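You operate a simulated robot arm through the tools that you are given. There is no shell and no other tool. Be economical: measure what you need, move in short steps, check, and stop when the job is done.

You run a simulated robot arm. Do the job below in one go: nothing can be reset, and whatever is moved stays where it is left.

JOB
The torch is dead: fit the cell with the later date and try it.
Fine: the grey cell goes into the free slot of the cell tin; cap pressed on; it has lit; tin shut.
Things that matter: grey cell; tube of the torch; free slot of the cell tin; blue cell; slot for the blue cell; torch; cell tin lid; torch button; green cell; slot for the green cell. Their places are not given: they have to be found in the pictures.

The check looks at the end state, three seconds after you hand in, the way a careful person would. Anything else that was tipped, shoved, dropped, spilled or broken makes it a failure. A push-on lid holds only when it is set on centred and level and pressed home; a screw cap is set on level and turned clockwise until tight.

ROBOT AND FRAMES
A 6-joint arm with a two-finger parallel gripper, fixed in place. Base frame: the origin is at the foot of the arm, x ahead of it, y to its left, z up. Units: mm, degrees, N and s.
With the tool pointing down near the work surface it reaches from about 360 to 820 mm from the base axis. Its first joint turns from -166.0 to 166.0 degrees. Payload 3.91 kg.
The TCP is the grasp point between the finger pads, 30 mm short of the fingertips. In the tool frame z runs along the fingers and y along their closing line. Largest opening 110 mm; finger width 20, thickness 10; the body of the gripper, 48 by 112 mm, starts 55 mm behind the TCP.
Orientation is that of the tool frame in the base frame, as a unit quaternion [x, y, z, w]. With the fingers straight down and closing along the base's y, the tool's x points along the base's -x, its y along +y and its z along -z.

CONTROLS
- The arm moves only by the tool send_rows. Its argument "increments" is a list of rows, each an object of numbers (a shift or turn left out is 0, a gripper value left out holds the last): "tx", "ty", "tz": the shift along the tool's x, y, z in mm; "wx", "wy", "wz": the turn, a rotation vector about the tool's x, y, z in degrees; "grip": the opening in per cent of the stroke, from 0 (shut) to 100 (fully open). In form: [{"tx": .., "ty": .., "tz": .., "wx": .., "wy": .., "wz": .., "grip": ..}, ...]. A call has 1 to 12 rows; each row is the pose to reach, as a shift and turn from the pose commanded when the call began, along the tool's axes at that moment. Each row takes 0.2 s and may step no farther than 50 mm and 8.6 degrees from the row before; otherwise, or with a gripper value out of range, the whole call is refused. Where a pose cannot be reached the arm comes as near as it can. A force on the tool above 40 N (or 10 N above the force at the start of the call, whichever is more), or a blocked arm, ends the call early, and 0.2 s more pass. The fingers move at their own pace (about 45 mm/s each) and stop on an object; they squeeze with about 31 N. The grip force told is the motor's: it shows also when the fingers shut on nothing. Time passes only in rows, and 0.2 s behind the last, so rows that repeat a pose let the fingers close. The reply holds the time, the measured pose of the TCP, the force on the tool along the base axes, the opening and the grip force, in the units named above and with some noise.
- Cameras (640 x 400 px; columns grow to the right, rows downward): "scene" is fixed at [400.6, -501.1, 1664.4]; the picture's right is [1.00, -0.10, 0.00], its down [-0.04, -0.44, -0.90] and it looks along [0.09, 0.90, -0.44] (base axes); focal length 347 px, centre (320, 200). "wrist" rides on the gripper at [-36, 0, -57] in the tool frame; the picture's right is [0.00, -1.00, 0.00], its down [0.97, 0.00, -0.24] and it looks along [0.24, 0.00, 0.97] (tool axes); focal length 218 px, centre (320, 200).
- snapshot(camera): a new picture of that camera. It takes no simulated time.
- move_column(by): slides the trunk up (or, below 0, down) by that many mm; the arm rides with it, the base frame stays. It gives what a move gives, with no picture.
- probe_pixels(camera, pixels): for up to 12 pixels [column, row] of the newest picture of that camera ("zoom" is the newest enlarged one), the place [x, y, z] in the base frame of the surface seen there, good to about 2 mm. It takes no simulated time.
- inspect(camera, box): a new picture of the part [left, top, right, bottom] of that camera's present view, enlarged. It takes no simulated time.
- hand_in(): hands the job in; it is judged then, once.

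Keep the steps short. Do not move on a guess: measure, check each grasp and each placing, and mend mistakes. In all there are 80 turns and 34 pictures (those below and enlarged ones count). Leave the gripper open and the arm clear of the work at the hand-in unless told otherwise, and finish with a single line.

The tools are called after "Emit:" as a command line: name --argument value ..., lists and objects as JSON in quotes. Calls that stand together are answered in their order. send_rows: Moves the arm, as the interface text tells. Its arguments: {"type":"object","properties":{"increments":{"type":"array"}},"required":["increments"]} The other tools are called the same way: move_column (by) slides the trunk up or down; snapshot (camera) takes a picture; probe_pixels (camera, pixels) gives the place of the surface under pixels of a picture; inspect (camera, box) takes an enlarged picture of a part of a camera's view; hand_in () hands the job in.

At the start:

```text
time: 0.0
position: [442.1, 268.7, 1325.3]
tcp_rot: [0.0, 1.0, 0.0, 0.0]
force: [0.1, 0.4, 0.4]
gripper_width: 109.8
grasp_force: 0.1
trunk travel left (down, up): [-550.0, 60.0]
```

scene: 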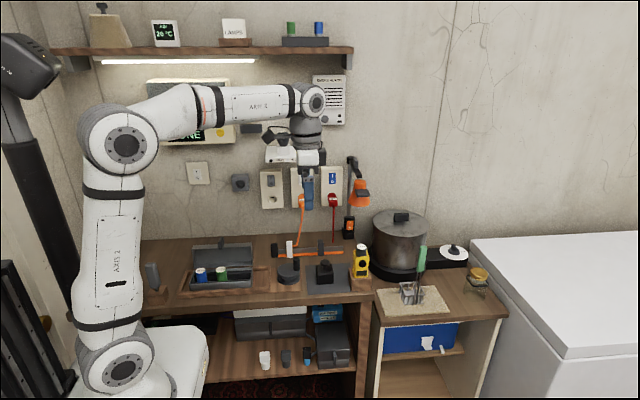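
wrist: 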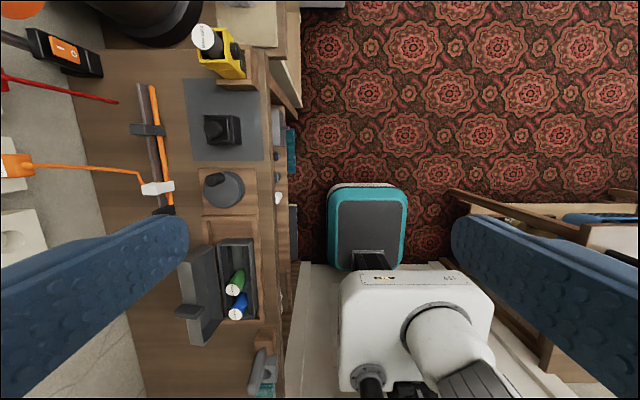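

I see a tin with blue and green cells near (220,270), a grey item near (290,245), and a yellow object near (361,262). I'll enlarge those areas first.

Emit:
inspect --camera "scene" --box '[130, 220, 270, 307]'

Emit:
inspect --camera "scene" --box '[260, 220, 400, 307]'

Emit:
inspect --camera "wrist" --box '[130, 0, 290, 400]'

```text
4.57 times, centred on (200, 264) of scene
```

zoom: 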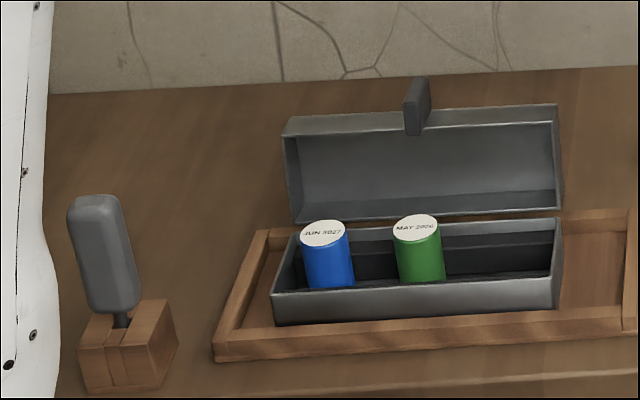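

```text
4.57 times, centred on (330, 264) of scene
```

zoom: 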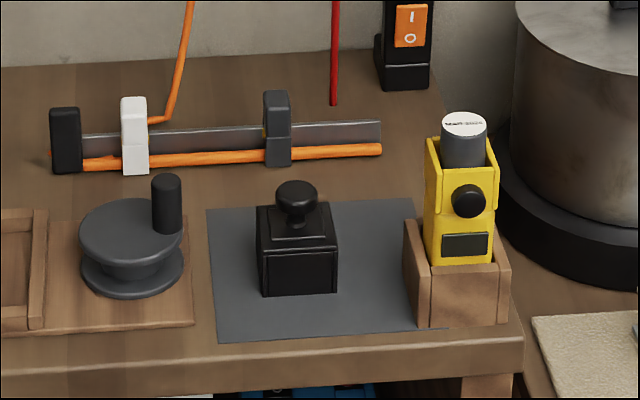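

```text
1.00 times, centred on (210, 200) of wrist
```

zoom: 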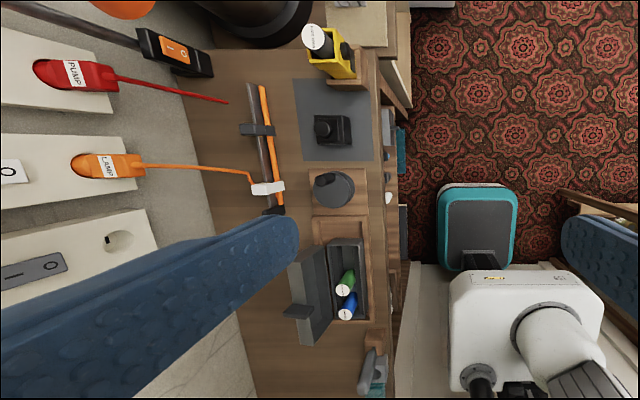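

The torch is yellow and stands in a wooden holder, with the grey cell sticking out of it. The black square piece on the mat is probably the cap. I'll read the dates up close and measure.

Emit:
inspect --camera "scene" --box '[188, 258, 236, 288]'

Emit:
probe_pixels --camera "scene" --pixels '[[201, 271], [221, 269], [361, 247], [324, 262], [325, 271], [362, 263], [362, 273], [335, 290], [361, 287], [222, 245], [288, 270], [290, 245]]'

Emit:
probe_pixels --camera "wrist" --pixels '[[238, 290], [239, 311], [205, 37], [213, 129], [222, 130], [237, 58], [225, 70], [232, 255], [187, 311], [205, 288], [243, 66], [234, 90]]'

```text
13.33 times, centred on (212, 273) of scene
```

zoom: 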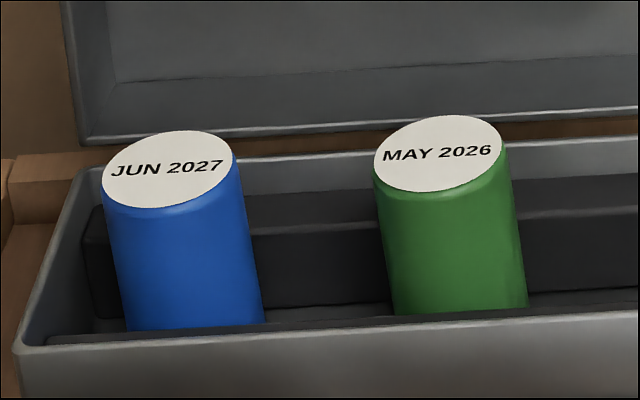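

```text
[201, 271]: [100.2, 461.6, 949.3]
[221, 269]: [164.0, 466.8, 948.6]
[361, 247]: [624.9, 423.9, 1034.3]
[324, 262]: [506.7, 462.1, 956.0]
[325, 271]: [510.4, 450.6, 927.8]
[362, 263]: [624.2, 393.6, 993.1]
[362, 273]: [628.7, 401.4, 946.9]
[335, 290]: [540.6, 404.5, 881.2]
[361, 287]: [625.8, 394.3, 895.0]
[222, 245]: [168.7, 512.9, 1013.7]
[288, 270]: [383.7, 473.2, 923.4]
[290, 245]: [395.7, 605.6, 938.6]
```

```text
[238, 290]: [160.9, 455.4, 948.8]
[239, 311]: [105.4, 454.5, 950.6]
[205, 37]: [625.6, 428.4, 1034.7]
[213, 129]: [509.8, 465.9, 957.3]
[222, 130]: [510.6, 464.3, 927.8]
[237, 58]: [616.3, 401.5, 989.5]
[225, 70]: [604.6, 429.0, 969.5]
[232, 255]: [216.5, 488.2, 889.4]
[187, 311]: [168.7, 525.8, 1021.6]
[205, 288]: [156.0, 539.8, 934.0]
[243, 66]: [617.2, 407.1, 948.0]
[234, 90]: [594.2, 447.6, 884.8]
```

Blue (JUN 2027) is the later cell, and the free slot is the third one, near x≈220. Before I move over the torch I'll probe the possible obstacles: the lamp, pot, button and holder.

Emit:
probe_pixels --camera "scene" --pixels '[[360, 197], [352, 162], [401, 217], [375, 240], [300, 195], [332, 200], [348, 228], [362, 264], [335, 270], [381, 250], [420, 255], [320, 42]]'

Emit:
send_rows --increments '[{"tx": -33, "ty": 26, "tz": 20}, {"tx": -66, "ty": 52, "tz": 40}, {"tx": -99, "ty": 78, "tz": 60}, {"tx": -132, "ty": 104, "tz": 80}, {"tx": -165, "ty": 130, "tz": 100}, {"tx": -198, "ty": 156, "tz": 120}]'

Emit:
snapshot --camera "wrist"

```text
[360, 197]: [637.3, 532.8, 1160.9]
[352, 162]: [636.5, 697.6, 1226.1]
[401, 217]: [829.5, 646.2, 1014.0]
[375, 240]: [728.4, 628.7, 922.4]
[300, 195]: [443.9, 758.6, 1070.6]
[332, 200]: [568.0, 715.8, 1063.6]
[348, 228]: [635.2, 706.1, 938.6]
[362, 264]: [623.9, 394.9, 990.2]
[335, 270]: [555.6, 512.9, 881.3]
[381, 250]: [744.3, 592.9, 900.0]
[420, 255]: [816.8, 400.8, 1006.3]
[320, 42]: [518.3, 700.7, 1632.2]
```

```text
time: 1.4
position: [642.2, 424.0, 1201.8]
tcp_rot: [0.0, 1.0, -0.002, -0.002]
force: [0.3, -0.5, -1.1]
gripper_width: 110.0
grasp_force: 0.0
trunk travel left (down, up): [-550.0, 60.0]
```

```text
27 pictures are left
```

wrist: 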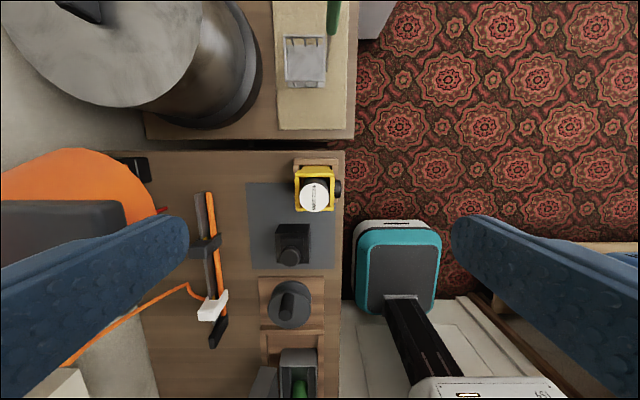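

The orange lamp is close to the left finger. I'll measure its edge, the torch mouth and cell, and the cap.

Emit:
probe_pixels --camera "wrist" --pixels '[[152, 205], [100, 152], [314, 194], [297, 192], [331, 192], [314, 171], [298, 178], [337, 188], [291, 256], [279, 228], [309, 228], [115, 215]]'

Emit:
inspect --camera "wrist" --box '[248, 150, 360, 275]'

```text
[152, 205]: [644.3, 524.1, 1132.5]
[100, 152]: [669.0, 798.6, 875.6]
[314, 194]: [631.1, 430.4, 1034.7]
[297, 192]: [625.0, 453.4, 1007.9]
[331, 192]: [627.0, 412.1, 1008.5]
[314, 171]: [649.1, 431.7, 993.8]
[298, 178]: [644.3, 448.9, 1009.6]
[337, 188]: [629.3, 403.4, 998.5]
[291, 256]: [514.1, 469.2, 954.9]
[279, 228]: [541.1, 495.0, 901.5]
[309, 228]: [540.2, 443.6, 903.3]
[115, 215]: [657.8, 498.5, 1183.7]
```

```text
3.20 times, centred on (304, 212) of wrist
```

zoom: 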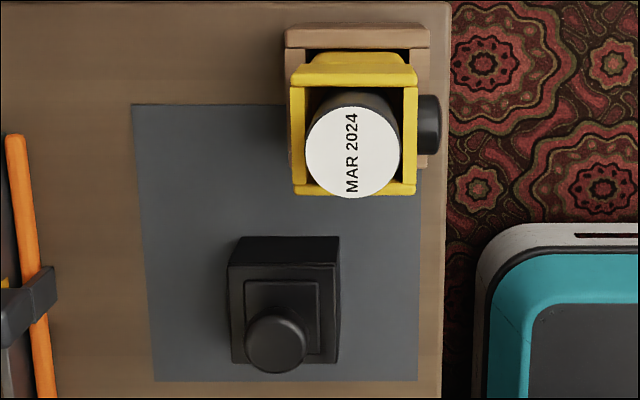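

The torch mouth is about 41 mm square, centred near (625,430), with its rim at z≈1009 and the cell top at 1035 (MAR 2024). I'll turn the tool +90° about its axis so the fingers close along base x. That keeps the gripper away from the lamp and the tin lid.

Emit:
send_rows --increments '[{"wz": 8.2}, {"wz": 16.4}, {"wz": 24.6}, {"wz": 32.8}, {"wz": 41}, {"wz": 49.2}, {"wz": 57.4}, {"wz": 65.6}, {"wz": 73.8}, {"wz": 82}, {"wz": 90}, {"wz": 90}]'

Emit:
snapshot --camera "scene"

```text
time: 4.0
position: [640.3, 425.2, 1205.0]
tcp_rot: [0.707, 0.707, 0.0, 0.0]
force: [0.5, -0.5, -0.3]
gripper_width: 109.9
grasp_force: 0.0
trunk travel left (down, up): [-550.0, 60.0]
```

```text
25 pictures are left
```

scene: 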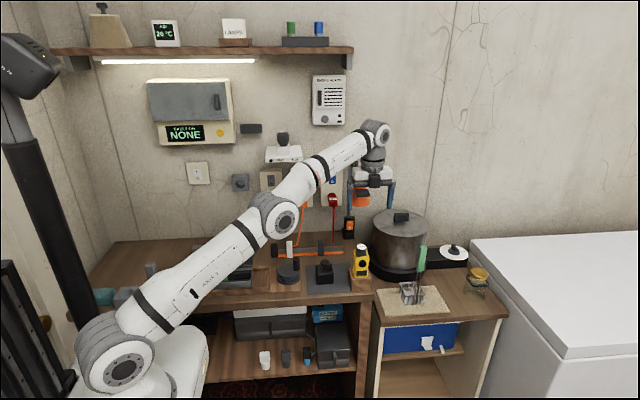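

I'll check the elbow height, then approach with the opening reduced to about 60 mm, moving to (625,430) and z 1100.

Emit:
probe_pixels --camera "scene" --pixels '[[284, 215], [270, 235], [200, 275], [160, 300], [361, 197], [376, 135]]'

Emit:
send_rows --increments '[{"ty": -5, "tx": 2, "tz": 0, "grip": 55}, {"ty": -15, "tx": 5, "tz": 30}, {"ty": -15, "tx": 5, "tz": 60}, {"ty": -15, "tx": 5, "tz": 85}, {"ty": -15, "tx": 5, "tz": 105}]'

Emit:
snapshot --camera "wrist"

```text
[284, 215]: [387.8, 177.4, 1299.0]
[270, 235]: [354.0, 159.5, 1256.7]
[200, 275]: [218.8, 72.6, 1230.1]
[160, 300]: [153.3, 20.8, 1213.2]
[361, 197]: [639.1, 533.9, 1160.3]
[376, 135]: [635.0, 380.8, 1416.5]
```

```text
time: 5.2
position: [626.5, 430.5, 1099.5]
tcp_rot: [0.707, 0.707, 0.0, 0.0]
force: [-0.1, -0.3, 0.8]
gripper_width: 60.4
grasp_force: 0.0
trunk travel left (down, up): [-550.0, 60.0]
```

```text
24 pictures are left
```

wrist: 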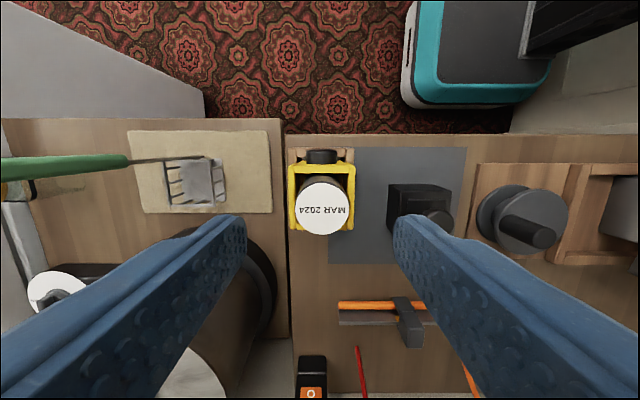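

The cell top (321,210) works out to (626,431), so I'm centred on it. I'll descend to TCP z≈1044 (tips about 1014, rim about 1009) and close.

Emit:
send_rows --increments '[{"tz": 25}, {"tz": 45}, {"tz": 55}, {"tz": 55, "grip": 0}, {"tz": 55, "grip": 0}, {"tz": 55, "grip": 0}, {"tz": 55, "grip": 0}]'

```text
time: 5.7
position: [627.2, 432.3, 1081.3]
tcp_rot: [0.708, 0.706, 0.015, -0.001]
force: [-0.8, -1.7, 14.9]
gripper_width: 60.7
grasp_force: 0.0
trunk travel left (down, up): [-550.0, 60.0]
stopped in row 2: the force on the tool passed its limit (the readings are from after the stop); the commanded pose is now the measured one
```

The arm stopped at z 1081 with an upward force, so something touched. I'll look at the scene around the gripper.

Emit:
inspect --camera "scene" --box '[310, 110, 430, 285]'

```text
2.29 times, centred on (370, 198) of scene
```

zoom: 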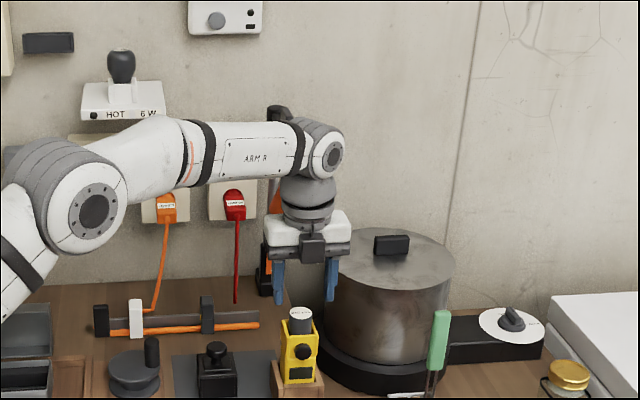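

Emit:
probe_pixels --camera "zoom" --pixels '[[273, 195], [278, 110], [262, 258], [275, 226], [308, 205], [308, 185], [345, 230], [312, 245], [330, 150], [275, 250], [302, 318], [250, 150]]'

Emit:
snapshot --camera "wrist"

```text
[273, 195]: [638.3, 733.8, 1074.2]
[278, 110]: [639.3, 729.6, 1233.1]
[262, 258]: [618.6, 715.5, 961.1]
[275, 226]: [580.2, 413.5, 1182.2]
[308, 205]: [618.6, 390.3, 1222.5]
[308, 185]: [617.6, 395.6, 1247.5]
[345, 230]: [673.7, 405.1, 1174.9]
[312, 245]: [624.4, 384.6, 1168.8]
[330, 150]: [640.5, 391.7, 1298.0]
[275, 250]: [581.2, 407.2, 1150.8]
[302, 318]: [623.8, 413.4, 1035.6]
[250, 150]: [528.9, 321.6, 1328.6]
```

```text
22 pictures are left
```

wrist: 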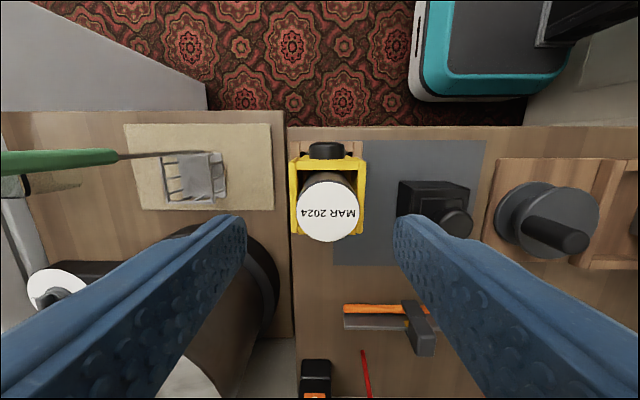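

The likely contact is the wrist joint's back against the lamp's dark cap (around y≈490, z≈1184). I'll back up and toward −y, then check the lamp.

Emit:
send_rows --increments '[{"tz": -20, "tx": -8}, {"tz": -50, "tx": -30}, {"tz": -80, "tx": -60}, {"tz": -90, "tx": -100}, {"tz": -90, "tx": -140}]'

Emit:
inspect --camera "scene" --box '[310, 110, 430, 285]'

```text
time: 6.9
position: [626.6, 291.2, 1164.9]
tcp_rot: [0.708, 0.707, 0.012, -0.001]
force: [-0.1, 0.2, 0.1]
gripper_width: 60.4
grasp_force: 0.1
trunk travel left (down, up): [-550.0, 60.0]
```

```text
2.29 times, centred on (370, 198) of scene
```

zoom: 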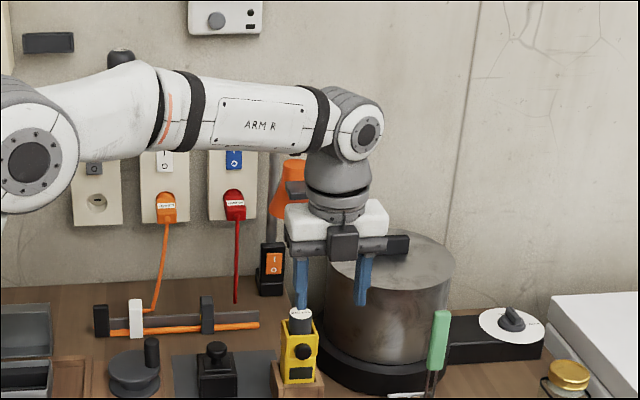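

Emit:
probe_pixels --camera "zoom" --pixels '[[290, 168], [280, 205], [275, 215], [294, 186], [297, 190], [288, 195], [300, 178], [297, 160]]'

```text
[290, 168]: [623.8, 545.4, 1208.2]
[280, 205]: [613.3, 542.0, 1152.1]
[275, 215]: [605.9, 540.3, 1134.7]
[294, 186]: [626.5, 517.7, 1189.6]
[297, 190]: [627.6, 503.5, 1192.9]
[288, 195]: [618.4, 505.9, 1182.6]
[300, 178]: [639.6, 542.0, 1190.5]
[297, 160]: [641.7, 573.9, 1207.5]
```

The lamp's black handle juts out to about y≈500 at z≈1188 and doesn't look displaced. I'll tilt the tool 20° about base x so the wrist leans away from the lamp. The pad planes stay vertical, so the grip still works.

Emit:
send_rows --increments '[{"wx": 0.4, "wy": 6.4}, {"wx": 0.7, "wy": 12.8}, {"wx": 0.9, "wy": 19}, {"wx": 0.9, "wy": 19}]'

```text
time: 7.9
position: [627.1, 292.2, 1165.3]
tcp_rot: [0.696, 0.697, 0.123, -0.123]
force: [-0.4, -0.2, -0.2]
gripper_width: 60.6
grasp_force: 0.1
trunk travel left (down, up): [-550.0, 60.0]
```

Emit:
send_rows --increments '[{"tx": 25, "tz": 28}, {"tx": 50, "tz": 55}, {"tx": 75, "tz": 83}, {"tx": 99.1, "tz": 110.7, "ty": -1}, {"tx": 99.1, "tz": 110.7, "ty": -1}]'

Emit:
snapshot --camera "wrist"

```text
time: 9.1
position: [626.1, 421.3, 1095.3]
tcp_rot: [0.696, 0.697, 0.123, -0.123]
force: [-1.7, -0.2, 0.6]
gripper_width: 60.5
grasp_force: 0.1
trunk travel left (down, up): [-550.0, 60.0]
```

```text
20 pictures are left
```

wrist: 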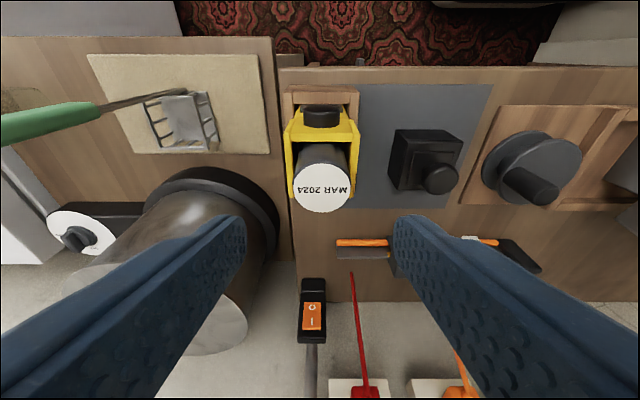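

I'm aligned (cell at column 321). I'll descend vertically to z≈1046 and close.

Emit:
send_rows --increments '[{"tx": -5, "tz": 16}, {"tx": -10, "tz": 31}, {"tx": -15.4, "tz": 46.5}, {"tx": -15.4, "tz": 46.5}, {"tx": -15.4, "tz": 46.5, "grip": 0}, {"tx": -15.4, "tz": 46.5, "grip": 0}, {"tx": -15.4, "tz": 46.5, "grip": 0}, {"tx": -15.4, "tz": 46.5, "grip": 0}]'

```text
time: 10.9
position: [625.8, 423.6, 1046.0]
tcp_rot: [0.695, 0.697, 0.123, -0.123]
force: [-0.4, 0.9, 0.0]
gripper_width: 32.0
grasp_force: 30.7
trunk travel left (down, up): [-550.0, 60.0]
```

I've gripped it at 32 mm with 31 N. Now I'll lift straight up.

Emit:
send_rows --increments '[{"tx": 6.9, "tz": -18.8}, {"tx": 13.7, "tz": -37.6}, {"tx": 20.6, "tz": -56.4}, {"tx": 30.8, "tz": -84.5}, {"tx": 37.7, "tz": -103.3}]'

Emit:
snapshot --camera "scene"

```text
time: 12.1
position: [625.8, 423.0, 1154.8]
tcp_rot: [0.696, 0.697, 0.123, -0.123]
force: [0.9, -0.3, -1.2]
gripper_width: 32.0
grasp_force: 31.3
trunk travel left (down, up): [-550.0, 60.0]
```

```text
19 pictures are left
```

scene: 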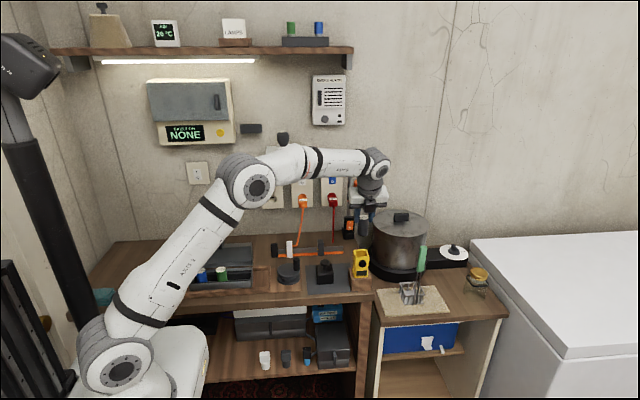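

The cell is out. I'll measure its length and the now-empty torch mouth.

Emit:
inspect --camera "scene" --box '[332, 190, 396, 290]'

Emit:
inspect --camera "scene" --box '[175, 235, 275, 298]'

```text
4.00 times, centred on (364, 240) of scene
```

zoom: 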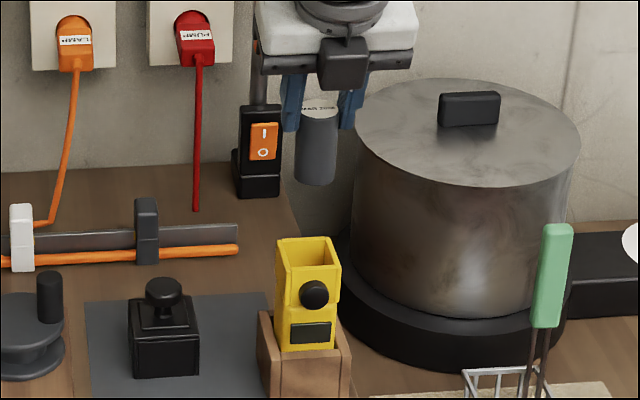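

```text
6.35 times, centred on (225, 266) of scene
```

zoom: 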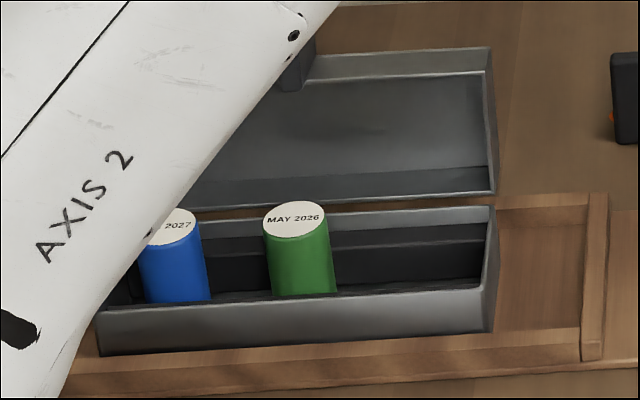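

The cell is about 60 mm long and hangs straight. Next I'll carry it at z≈1155 toward the tin, to x≈222, y≈400.

Emit:
send_rows --increments '[{"ty": -40, "tx": -2, "tz": -1}, {"ty": -85, "tx": -4, "tz": -2}, {"ty": -130, "tx": -7, "tz": -3}, {"ty": -175, "tx": -10, "tz": -4}, {"ty": -220, "tx": -13, "tz": -5}, {"ty": -265, "tx": -16, "tz": -6}, {"ty": -310, "tx": -19, "tz": -7}, {"ty": -355, "tx": -21.6, "tz": -7.9}, {"ty": -390, "tx": -21.6, "tz": -7.9}, {"ty": -405, "tx": -21.6, "tz": -7.9}, {"ty": -405, "tx": -21.6, "tz": -7.9}]'

Emit:
snapshot --camera "wrist"

```text
time: 14.5
position: [219.2, 400.8, 1157.3]
tcp_rot: [0.695, 0.697, 0.122, -0.123]
force: [0.8, 0.2, -1.1]
gripper_width: 32.1
grasp_force: 31.2
trunk travel left (down, up): [-550.0, 60.0]
```

```text
16 pictures are left
```

wrist: 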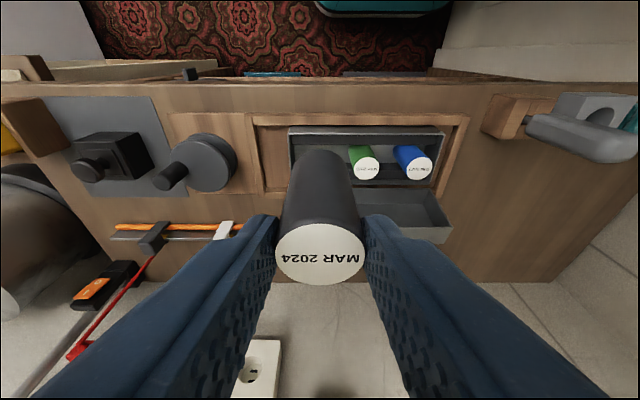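

The held cell hides the free slot. I'll probe the tin's edges and the other cells.

Emit:
probe_pixels --camera "wrist" --pixels '[[291, 132], [443, 129], [296, 160], [368, 168], [418, 170], [300, 145], [345, 145], [390, 160], [288, 185], [435, 188], [380, 132], [390, 190]]'

Emit:
inspect --camera "wrist" --box '[270, 115, 470, 240]'

```text
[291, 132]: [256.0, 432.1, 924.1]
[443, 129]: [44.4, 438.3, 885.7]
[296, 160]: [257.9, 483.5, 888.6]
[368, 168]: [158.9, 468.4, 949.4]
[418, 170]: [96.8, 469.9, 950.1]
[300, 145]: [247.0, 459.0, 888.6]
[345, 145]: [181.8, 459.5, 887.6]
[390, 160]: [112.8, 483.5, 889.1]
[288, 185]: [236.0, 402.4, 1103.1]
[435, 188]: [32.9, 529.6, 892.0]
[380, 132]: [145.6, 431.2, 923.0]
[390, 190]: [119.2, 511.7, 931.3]
```

```text
3.20 times, centred on (370, 178) of wrist
```

zoom: 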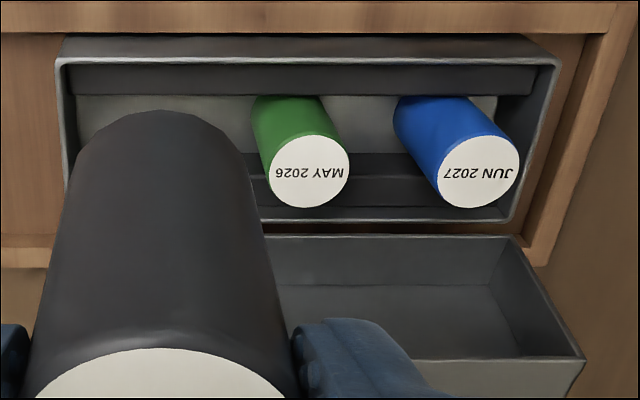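

The tin spans x 61–260 with its floor at 888.6 and rim at 924. Green is at x≈160.5 and blue at 94, both at y≈468, so the free slot should be at x≈227. I'll move the cell over it with its bottom just above the rim, then check.

Emit:
send_rows --increments '[{"tx": 0.6, "ty": 2, "tz": 40}, {"tx": 1.2, "ty": 4, "tz": 80}, {"tx": 2, "ty": 6, "tz": 120}, {"tx": 3, "ty": 7.8, "tz": 155}, {"tx": 3, "ty": 7.8, "tz": 166}, {"tx": 3, "ty": 7.8, "tz": 166}]'

Emit:
inspect --camera "scene" --box '[175, 220, 275, 298]'

```text
time: 15.9
position: [227.8, 460.3, 1003.4]
tcp_rot: [0.696, 0.697, 0.123, -0.123]
force: [-0.4, 0.1, -0.7]
gripper_width: 31.9
grasp_force: 31.5
trunk travel left (down, up): [-550.0, 60.0]
```

```text
5.13 times, centred on (225, 259) of scene
```

zoom: 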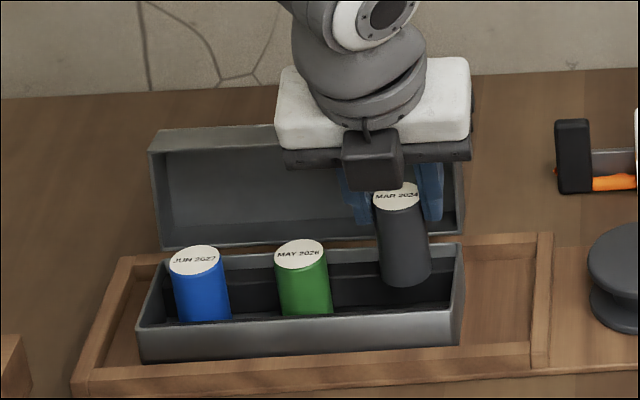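

The pitch looks right. I'll lower it about 42 mm onto the floor, gently at the end.

Emit:
send_rows --increments '[{"tx": -4.5, "tz": 13}, {"tx": -9, "tz": 26}, {"tx": -11.5, "tz": 34}, {"tx": -12.8, "tz": 38}, {"tx": -13.5, "tz": 40}, {"tx": -13.5, "tz": 40}]'

```text
time: 17.3
position: [227.2, 461.5, 960.0]
tcp_rot: [0.695, 0.697, 0.123, -0.123]
force: [-0.6, -0.3, 12.6]
gripper_width: 31.9
grasp_force: 30.6
trunk travel left (down, up): [-550.0, 60.0]
```

The 12.6 N upward force means the cell is resting on the floor at the expected height. I'll open a little and lift away.

Emit:
send_rows --increments '[{"grip": 36}, {"grip": 40}, {"grip": 40}, {"tx": 7, "tz": -18.8, "grip": 40}, {"tx": 14, "tz": -38}, {"tx": 27.4, "tz": -75}, {"tx": 41, "tz": -113}]'

Emit:
snapshot --camera "wrist"

```text
time: 18.9
position: [229.5, 459.7, 1079.0]
tcp_rot: [0.696, 0.697, 0.123, -0.123]
force: [-0.3, -1.3, 0.2]
gripper_width: 44.0
grasp_force: 0.2
trunk travel left (down, up): [-550.0, 60.0]
```

```text
13 pictures are left
```

wrist: 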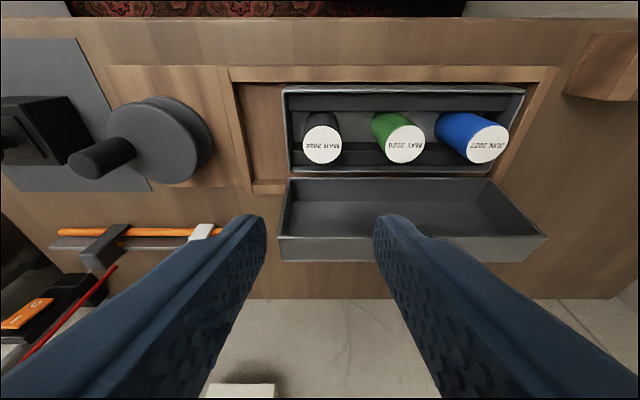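

All three cells are evenly spaced and the grey one is upright in its slot. Blue is at about (95,468). I'll check the height of the handle standing nearby, then move above blue.

Emit:
probe_pixels --camera "wrist" --pixels '[[600, 60], [486, 146], [405, 146], [322, 147]]'

Emit:
probe_pixels --camera "scene" --pixels '[[103, 296]]'

Emit:
send_rows --increments '[{"ty": -45}, {"ty": -90}, {"ty": -134.5, "tx": 1}, {"ty": -134.5, "tx": 1}]'

Emit:
snapshot --camera "wrist"

```text
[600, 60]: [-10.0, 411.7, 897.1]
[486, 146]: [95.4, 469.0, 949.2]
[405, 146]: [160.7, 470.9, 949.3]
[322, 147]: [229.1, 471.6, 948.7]
```

```text
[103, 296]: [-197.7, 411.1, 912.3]
```

```text
time: 19.9
position: [91.6, 459.9, 1081.8]
tcp_rot: [0.696, 0.697, 0.122, -0.122]
force: [-0.5, 0.4, -0.2]
gripper_width: 44.0
grasp_force: 0.0
trunk travel left (down, up): [-550.0, 60.0]
```

```text
12 pictures are left
```

wrist: 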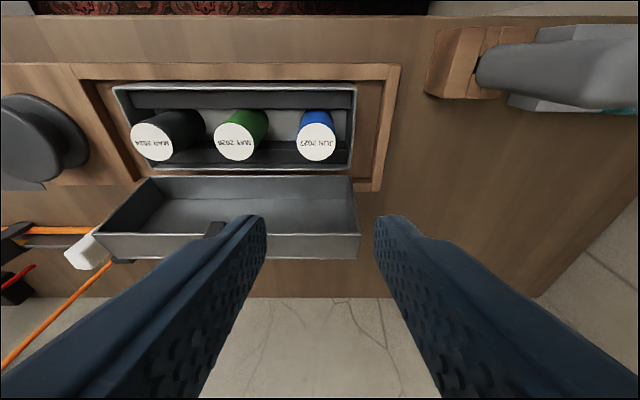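

Blue's centre is at column 315.5, so I need +3.6 mm in x. I'll descend to z≈960 and grip.

Emit:
send_rows --increments '[{"tx": -10, "ty": 3.6, "tz": 30}, {"tx": -23, "ty": 3.6, "tz": 67}, {"tx": -33, "ty": 3.6, "tz": 95}, {"tx": -40.2, "ty": 3.6, "tz": 114.6}, {"tx": -40.2, "ty": 3.6, "tz": 114.6}, {"tx": -40.2, "ty": 3.6, "tz": 114.6, "grip": 0}, {"tx": -40.2, "ty": 3.6, "tz": 114.6, "grip": 0}, {"tx": -40.2, "ty": 3.6, "tz": 114.6, "grip": 0}]'

```text
time: 21.7
position: [94.4, 461.8, 957.9]
tcp_rot: [0.696, 0.697, 0.123, -0.123]
force: [0.5, -0.3, -0.1]
gripper_width: 31.9
grasp_force: 31.0
trunk travel left (down, up): [-550.0, 60.0]
```

I've gripped blue at 31.9 mm. I'll lift 200 mm straight up, then carry it toward the torch.

Emit:
send_rows --increments '[{"tx": 13.7, "tz": -37.6}, {"tx": 27.4, "tz": -75.2}, {"tx": 41.1, "tz": -112.7}, {"tx": 54.8, "tz": -150.3}, {"tx": 68.5, "tz": -187.9}, {"tx": 68.5, "tz": -187.9}]'

Emit:
send_rows --increments '[{"ty": 40, "tx": -4, "tz": -1}, {"ty": 88, "tx": -8, "tz": -3}, {"ty": 136, "tx": -12, "tz": -4}, {"ty": 184, "tx": -16, "tz": -6}, {"ty": 232, "tx": -20, "tz": -7}, {"ty": 280, "tx": -24, "tz": -9}, {"ty": 328, "tx": -28, "tz": -10}, {"ty": 376, "tx": -31, "tz": -11}, {"ty": 424, "tx": -34, "tz": -12}, {"ty": 472, "tx": -36.5, "tz": -13}, {"ty": 515, "tx": -36.5, "tz": -13.3}, {"ty": 531, "tx": -36.5, "tz": -13.3}]'

Emit:
snapshot --camera "wrist"

```text
time: 23.1
position: [95.5, 462.5, 1157.3]
tcp_rot: [0.696, 0.697, 0.122, -0.123]
force: [-0.3, 1.0, -0.9]
gripper_width: 31.8
grasp_force: 31.3
trunk travel left (down, up): [-550.0, 60.0]
```

```text
time: 25.7
position: [628.0, 424.7, 1157.5]
tcp_rot: [0.696, 0.697, 0.123, -0.122]
force: [-0.2, -0.5, -0.9]
gripper_width: 31.5
grasp_force: 31.2
trunk travel left (down, up): [-550.0, 60.0]
```

```text
11 pictures are left
```

wrist: 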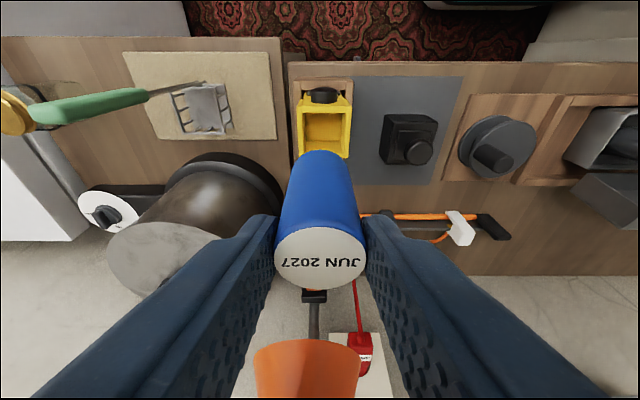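

Emit:
inspect --camera "wrist" --box '[280, 70, 370, 170]'

```text
4.00 times, centred on (325, 120) of wrist
```

zoom: 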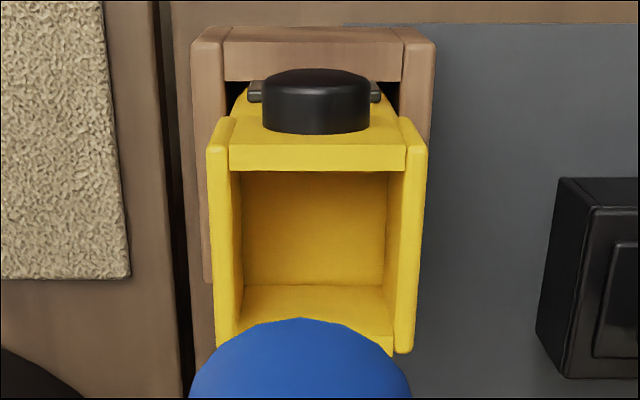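

The mouth's inner opening is about x 606–643, y 412–449, centred at about (624.8,430.6). I'll lower the cell to just above the rim and check.

Emit:
send_rows --increments '[{"tx": -8, "ty": -2.8, "tz": 23}, {"tx": -16, "ty": -2.8, "tz": 46}, {"tx": -24.1, "ty": -2.8, "tz": 68.4}, {"tx": -24.1, "ty": -2.8, "tz": 68.4}, {"tx": -24.1, "ty": -2.8, "tz": 68.4}]'

Emit:
inspect --camera "scene" --box '[335, 220, 390, 290]'

```text
time: 26.9
position: [624.6, 426.4, 1085.0]
tcp_rot: [0.696, 0.697, 0.123, -0.123]
force: [1.5, 0.5, -1.5]
gripper_width: 31.9
grasp_force: 30.5
trunk travel left (down, up): [-550.0, 60.0]
```

```text
5.71 times, centred on (362, 255) of scene
```

zoom: 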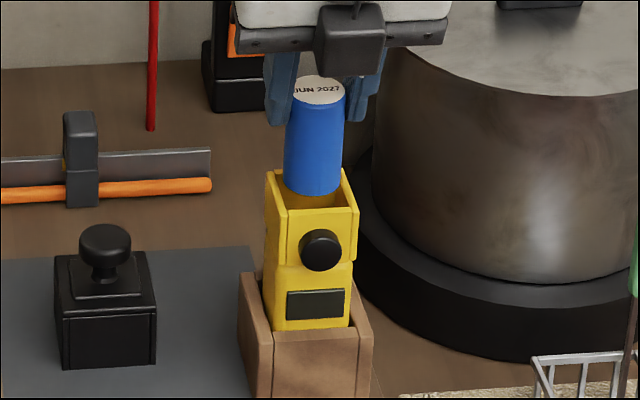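

The cell sits centred over the mouth. I'll lower it slowly to z≈1044.

Emit:
send_rows --increments '[{"tx": -2.7, "tz": 7.5}, {"tx": -5.5, "tz": 15}, {"tx": -8.2, "tz": 22.5}, {"tx": -10.9, "tz": 30}, {"tx": -12.6, "tz": 34.5}, {"tx": -14, "tz": 38.5}, {"tx": -14, "tz": 38.5}]'

```text
time: 28.5
position: [624.8, 426.7, 1045.3]
tcp_rot: [0.696, 0.697, 0.123, -0.123]
force: [-0.6, -0.8, -1.2]
gripper_width: 32.0
grasp_force: 31.1
trunk travel left (down, up): [-550.0, 60.0]
```

It went in without resistance. I'll lower it 2 mm more, release, and lift away.

Emit:
send_rows --increments '[{"tx": -0.7, "tz": 1.9}, {"tx": -0.7, "tz": 1.9}, {"tx": -0.7, "tz": 1.9, "grip": 40}, {"tx": -0.7, "tz": 1.9, "grip": 40}, {"tx": 6, "tz": -17}, {"tx": 20, "tz": -54}, {"tx": 30, "tz": -85}, {"tx": 30, "tz": -85}]'

Emit:
snapshot --camera "wrist"

```text
time: 30.3
position: [624.2, 426.4, 1134.5]
tcp_rot: [0.697, 0.696, 0.122, -0.123]
force: [0.3, 0.1, -0.9]
gripper_width: 44.2
grasp_force: 0.0
trunk travel left (down, up): [-550.0, 60.0]
```

```text
8 pictures are left
```

wrist: 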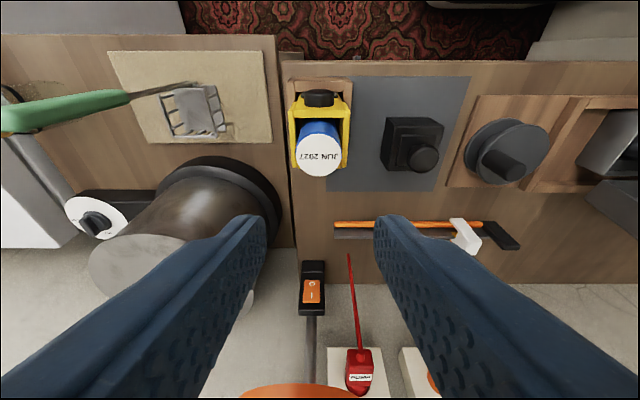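

Blue is standing in the tube. Now I'll measure the cell top, the cap body and its knob.

Emit:
probe_pixels --camera "wrist" --pixels '[[319, 156], [424, 156], [427, 153], [415, 140], [395, 124], [438, 125], [396, 160], [410, 170], [425, 170], [440, 140], [413, 128], [390, 160]]'

Emit:
inspect --camera "wrist" --box '[370, 100, 460, 190]'

```text
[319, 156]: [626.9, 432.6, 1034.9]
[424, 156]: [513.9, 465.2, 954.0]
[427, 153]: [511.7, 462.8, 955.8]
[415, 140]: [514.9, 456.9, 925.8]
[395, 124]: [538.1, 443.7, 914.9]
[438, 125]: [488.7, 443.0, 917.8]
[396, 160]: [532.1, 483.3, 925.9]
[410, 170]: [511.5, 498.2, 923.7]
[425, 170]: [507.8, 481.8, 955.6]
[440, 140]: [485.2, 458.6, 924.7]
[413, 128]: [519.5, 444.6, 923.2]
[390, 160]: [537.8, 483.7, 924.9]
```

```text
4.44 times, centred on (415, 145) of wrist
```

zoom: 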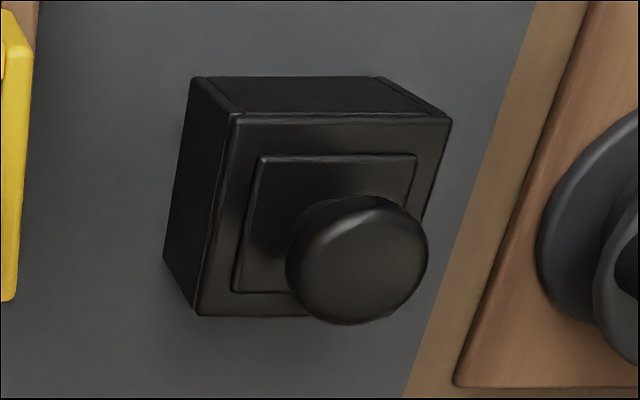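

The cap is about 56 mm square, centred near (511,468.5) with its top at 926. The knob head is about 34 mm across with its top at 956. I'll move over the knob with the fingers open to 55 mm.

Emit:
send_rows --increments '[{"ty": -40, "tx": 4, "tz": 3, "grip": 52}, {"ty": -80, "tx": 8, "tz": 6}, {"ty": -113, "tx": 10, "tz": 25}, {"ty": -113, "tx": 5, "tz": 70}, {"ty": -113, "tx": -3, "tz": 105}, {"ty": -113, "tx": -9.3, "tz": 129.2}, {"ty": -113, "tx": -9.3, "tz": 129.2}]'

Emit:
snapshot --camera "wrist"

```text
time: 31.9
position: [511.9, 461.1, 1011.0]
tcp_rot: [0.696, 0.697, 0.122, -0.123]
force: [0.5, 0.4, 0.0]
gripper_width: 57.1
grasp_force: 0.0
trunk travel left (down, up): [-550.0, 60.0]
```

```text
6 pictures are left
```

wrist: 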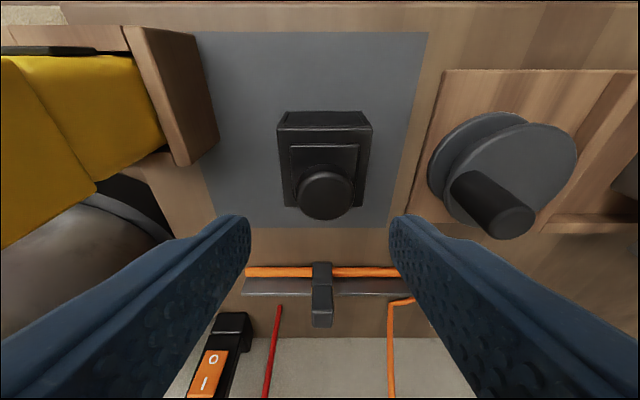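

The knob's centre is at column 325, so the cap is at about (509,469.5). I'll correct, descend to z≈964 and grip.

Emit:
send_rows --increments '[{"tx": 0, "ty": -2.9, "tz": 8}, {"tx": -6, "ty": -2.9, "tz": 24}, {"tx": -11, "ty": -2.9, "tz": 37}, {"tx": -13.9, "ty": -2.9, "tz": 45}, {"tx": -13.9, "ty": -2.9, "tz": 45}, {"tx": -13.9, "ty": -2.9, "tz": 45, "grip": 0}, {"tx": -13.9, "ty": -2.9, "tz": 45, "grip": 0}, {"tx": -13.9, "ty": -2.9, "tz": 45, "grip": 0}, {"tx": -13.9, "ty": -2.9, "tz": 45, "grip": 0}]'

```text
time: 33.9
position: [508.7, 461.5, 964.1]
tcp_rot: [0.696, 0.697, 0.123, -0.123]
force: [0.0, -0.6, -0.3]
gripper_width: 30.1
grasp_force: 30.8
trunk travel left (down, up): [-550.0, 60.0]
```

I've gripped the knob at 30 mm. I'll lift straight up, then move over the torch.

Emit:
send_rows --increments '[{"tx": 6.9, "tz": -18.8}, {"tx": 20.5, "tz": -56.4}, {"tx": 37.7, "tz": -103}, {"tx": 54.8, "tz": -150}, {"tx": 67.2, "tz": -184.1}, {"tx": 58, "ty": 30, "tz": -187}, {"tx": 46, "ty": 70, "tz": -191}, {"tx": 38, "ty": 100, "tz": -195}, {"tx": 31, "ty": 116, "tz": -197.3}, {"tx": 31, "ty": 116, "tz": -197.3}, {"tx": 31, "ty": 116, "tz": -197.3}]'

Emit:
inspect --camera "scene" --box '[335, 200, 390, 290]'

```text
time: 36.3
position: [625.4, 423.6, 1159.0]
tcp_rot: [0.696, 0.697, 0.122, -0.123]
force: [-0.1, 0.6, -0.6]
gripper_width: 30.2
grasp_force: 30.7
trunk travel left (down, up): [-550.0, 60.0]
```

```text
4.44 times, centred on (362, 245) of scene
```

zoom: 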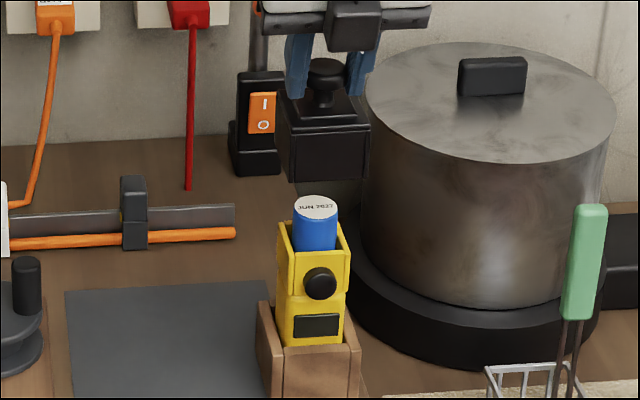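

The cap hangs level. I'll probe it and the torch to measure the alignment.

Emit:
probe_pixels --camera "zoom" --pixels '[[296, 155], [363, 150], [330, 150], [330, 170], [296, 175], [362, 172], [326, 68], [316, 208], [290, 280], [345, 270], [318, 255], [283, 120]]'

```text
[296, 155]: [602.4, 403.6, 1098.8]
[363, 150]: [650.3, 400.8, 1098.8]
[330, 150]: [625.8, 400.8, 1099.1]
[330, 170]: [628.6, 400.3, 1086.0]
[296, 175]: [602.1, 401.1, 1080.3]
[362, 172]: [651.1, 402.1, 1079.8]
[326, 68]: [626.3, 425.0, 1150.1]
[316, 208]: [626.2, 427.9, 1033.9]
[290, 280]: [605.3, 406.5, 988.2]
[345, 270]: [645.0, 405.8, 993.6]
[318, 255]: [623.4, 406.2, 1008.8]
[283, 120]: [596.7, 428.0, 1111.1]
```

The alignment is within about 1 mm (cap front face y≈401.5, torch front y≈406.2). I'll lower it to just above the rim and check again.

Emit:
send_rows --increments '[{"tx": -6.5, "ty": -1, "tz": 18}, {"tx": -13, "ty": -1, "tz": 36}, {"tx": -19, "ty": -1, "tz": 53.7}, {"tx": -19, "ty": -1, "tz": 53.7}]'

Emit:
inspect --camera "scene" --box '[340, 225, 385, 285]'

```text
time: 37.3
position: [625.2, 425.0, 1101.5]
tcp_rot: [0.696, 0.697, 0.123, -0.123]
force: [-1.0, -0.2, -0.4]
gripper_width: 30.2
grasp_force: 31.3
trunk travel left (down, up): [-550.0, 60.0]
```

```text
6.67 times, centred on (362, 255) of scene
```

zoom: 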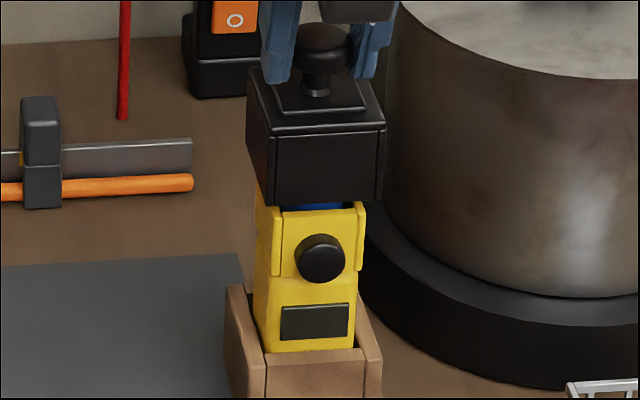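

I'll find the side edges of the cap and torch by probing across them.

Emit:
probe_pixels --camera "zoom" --pixels '[[270, 170], [274, 170], [278, 170], [282, 170], [376, 170], [380, 170], [384, 170], [388, 170]]'

Emit:
probe_pixels --camera "zoom" --pixels '[[262, 235], [267, 235], [271, 235], [275, 235], [279, 235], [284, 235], [290, 235], [350, 235], [356, 235], [360, 235], [364, 235], [368, 235]]'

```text
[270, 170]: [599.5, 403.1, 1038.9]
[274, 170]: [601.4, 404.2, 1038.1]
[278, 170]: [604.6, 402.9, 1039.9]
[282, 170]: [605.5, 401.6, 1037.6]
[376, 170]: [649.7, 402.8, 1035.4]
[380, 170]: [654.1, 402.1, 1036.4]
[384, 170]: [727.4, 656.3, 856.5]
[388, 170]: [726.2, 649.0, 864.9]
```

```text
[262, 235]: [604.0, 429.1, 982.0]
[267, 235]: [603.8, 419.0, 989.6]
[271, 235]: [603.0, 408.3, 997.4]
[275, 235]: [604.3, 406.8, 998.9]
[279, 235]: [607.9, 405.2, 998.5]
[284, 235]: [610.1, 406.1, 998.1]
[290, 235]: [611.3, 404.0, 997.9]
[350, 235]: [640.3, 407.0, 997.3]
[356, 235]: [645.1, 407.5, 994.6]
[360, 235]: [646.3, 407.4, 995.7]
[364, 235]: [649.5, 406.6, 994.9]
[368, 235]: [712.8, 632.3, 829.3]
```

The torch spans x 603.7–649 and the cap about 598–655, both centred near 626. In y the cap is about 1 mm too far back. I'll shift −1 mm in y and lower slowly over the rim.

Emit:
send_rows --increments '[{"tx": -2, "tz": 2.5}, {"tx": -3.7, "tz": 7.2}, {"tx": -5, "tz": 11}, {"tx": -6.4, "tz": 14.7}, {"tx": -6.4, "tz": 14.7}]'

```text
time: 38.5
position: [624.5, 424.0, 1085.7]
tcp_rot: [0.696, 0.697, 0.123, -0.124]
force: [0.7, -0.6, -0.7]
gripper_width: 29.9
grasp_force: 30.8
trunk travel left (down, up): [-550.0, 60.0]
```

There's no resistance and the skirt is already past the rim. I'll continue down in small steps and then press.

Emit:
send_rows --increments '[{"tx": -1, "tz": 2.8}, {"tx": -2, "tz": 5.6}, {"tx": -3, "tz": 8.4}, {"tx": -4, "tz": 11.2}, {"tx": -5.1, "tz": 14}, {"tx": -6.1, "tz": 16.9}]'

```text
time: 39.5
position: [625.4, 425.8, 1084.5]
tcp_rot: [0.696, 0.696, 0.132, -0.122]
force: [-2.1, -3.9, 12.5]
gripper_width: 29.9
grasp_force: 30.7
trunk travel left (down, up): [-550.0, 60.0]
stopped in row 5: the force on the tool passed its limit (the readings are from after the stop); the commanded pose is now the measured one
```

Contact came at z≈1084.5. I'll look at how the cap sits.

Emit:
inspect --camera "scene" --box '[340, 225, 385, 285]'

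Emit:
probe_pixels --camera "zoom" --pixels '[[285, 210], [325, 210], [370, 205], [325, 225], [325, 235], [320, 255], [325, 150], [285, 180], [370, 175], [325, 218], [262, 150], [320, 330]]'

```text
6.67 times, centred on (362, 255) of scene
```

zoom: 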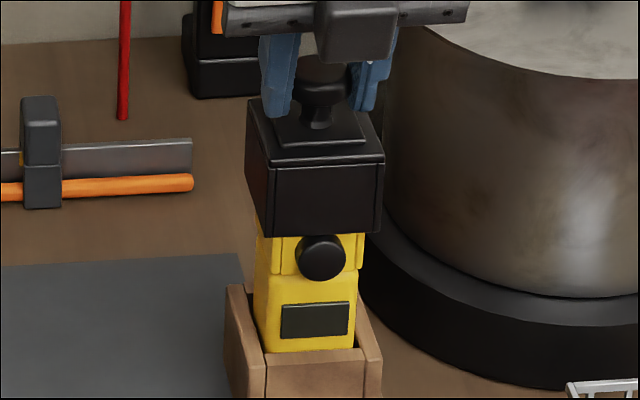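

```text
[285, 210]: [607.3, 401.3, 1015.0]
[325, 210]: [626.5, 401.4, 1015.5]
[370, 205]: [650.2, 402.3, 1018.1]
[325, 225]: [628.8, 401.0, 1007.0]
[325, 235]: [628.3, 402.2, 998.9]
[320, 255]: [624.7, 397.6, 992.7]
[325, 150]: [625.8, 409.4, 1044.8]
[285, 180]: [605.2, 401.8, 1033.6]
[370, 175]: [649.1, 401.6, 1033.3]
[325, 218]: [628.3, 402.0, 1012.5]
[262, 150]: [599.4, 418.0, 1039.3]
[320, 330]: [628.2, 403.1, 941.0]
```

The skirt overlaps the rim by about 10 mm and the cap looks level. I'll press once more to see whether it moves any further.

Emit:
send_rows --increments '[{"tx": -0.5, "tz": 1.4}, {"tx": -1, "tz": 2.8}, {"tx": -1.5, "tz": 4.2}, {"tx": -2, "tz": 5.6}]'

```text
time: 40.4
position: [626.7, 425.9, 1084.1]
tcp_rot: [0.695, 0.696, 0.136, -0.12]
force: [-2.8, -3.8, 15.5]
gripper_width: 30.1
grasp_force: 31.0
trunk travel left (down, up): [-550.0, 60.0]
stopped in row 4: the force on the tool passed its limit (the readings are from after the stop); the commanded pose is now the measured one
```

It's a hard stop with no more travel. I'll unload, release the knob and rise, then straighten the tool, shut the fingers and press squarely on the knob's top.

Emit:
send_rows --increments '[{"tx": 0.2, "tz": -0.6}, {"tx": 0.2, "tz": -0.6, "grip": 52}, {"tx": 0.2, "tz": -0.6, "grip": 52}, {"tx": 0.2, "tz": -0.6, "grip": 52}, {"tx": 7, "tz": -19}, {"tx": 14, "tz": -38, "wx": 0.6, "wy": -0.4}, {"tx": 17, "tz": -47, "wx": 1.2, "wy": -0.9}, {"tx": 17, "tz": -47, "wx": 1.2, "wy": -0.9, "grip": 0}, {"tx": 17, "tz": -47, "wx": 1.2, "wy": -0.9, "grip": 0}, {"tx": 17, "tz": -47, "wx": 1.2, "wy": -0.9, "grip": 0}, {"tx": 17, "tz": -47, "wx": 1.2, "wy": -0.9, "grip": 0}]'

```text
time: 42.8
position: [626.7, 425.5, 1129.2]
tcp_rot: [0.695, 0.698, 0.12, -0.123]
force: [0.6, -0.5, -0.8]
gripper_width: 0.0
grasp_force: 30.8
trunk travel left (down, up): [-550.0, 60.0]
```

Emit:
send_rows --increments '[{"tx": -1.4, "ty": -0.7, "tz": 9}, {"tx": -2.8, "ty": -0.7, "tz": 18.1}, {"tx": -3.5, "ty": -0.7, "tz": 20}, {"tx": -4.2, "ty": -0.7, "tz": 21.9}, {"tx": -4.8, "ty": -0.7, "tz": 23.7}, {"tx": -5.5, "ty": -0.7, "tz": 25.6}, {"tx": -6.2, "ty": -0.7, "tz": 27.5}, {"tx": -6.9, "ty": -0.7, "tz": 29.4}]'

```text
time: 44.6
position: [627.0, 430.1, 1108.9]
tcp_rot: [0.694, 0.698, 0.127, -0.122]
force: [-0.5, -2.5, 13.5]
gripper_width: 0.0
grasp_force: 30.5
trunk travel left (down, up): [-550.0, 60.0]
stopped in row 8: the force on the tool passed its limit (the readings are from after the stop); the commanded pose is now the measured one
```

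The cap took a full press at the knob's centre and stopped solid. Next is the button (surface about y 394.5, z 991, x 625). I'll go up, out to y≈330, and down so the shut fingertips are level with it.

Emit:
send_rows --increments '[{"tx": 9, "tz": -24.4}, {"tx": -22, "tz": -36}, {"tx": -53, "tz": -47.5}, {"tx": -84.8, "tz": -59.1}, {"tx": -98, "ty": -2, "tz": -22}, {"tx": -112, "ty": -2, "tz": 16}, {"tx": -126, "ty": -2, "tz": 52.5}, {"tx": -126, "ty": -2, "tz": 52.5}, {"tx": -126, "ty": -2, "tz": 52.5}]'

```text
time: 46.6
position: [626.7, 332.4, 1012.4]
tcp_rot: [0.695, 0.698, 0.125, -0.122]
force: [0.7, -0.4, 0.1]
gripper_width: 0.2
grasp_force: 31.1
trunk travel left (down, up): [-550.0, 60.0]
```

Emit:
send_rows --increments '[{"tx": 18, "ty": -1.5, "tz": 5}, {"tx": 33, "ty": -1.5, "tz": 9}, {"tx": 37.3, "ty": -1.5, "tz": 10.5}, {"tx": 38.2, "ty": -1.5, "tz": 10.8}, {"tx": 39.2, "ty": -1.5, "tz": 11.2}, {"tx": 40.1, "ty": -1.5, "tz": 11.5}, {"tx": 41.1, "ty": -1.5, "tz": 11.9}, {"tx": 41.1, "ty": -1.5, "tz": 11.9}]'

```text
time: 48.4
position: [624.5, 373.7, 1016.8]
tcp_rot: [0.695, 0.698, 0.126, -0.122]
force: [0.4, -0.1, 0.1]
gripper_width: 0.0
grasp_force: 31.4
trunk travel left (down, up): [-550.0, 60.0]
```

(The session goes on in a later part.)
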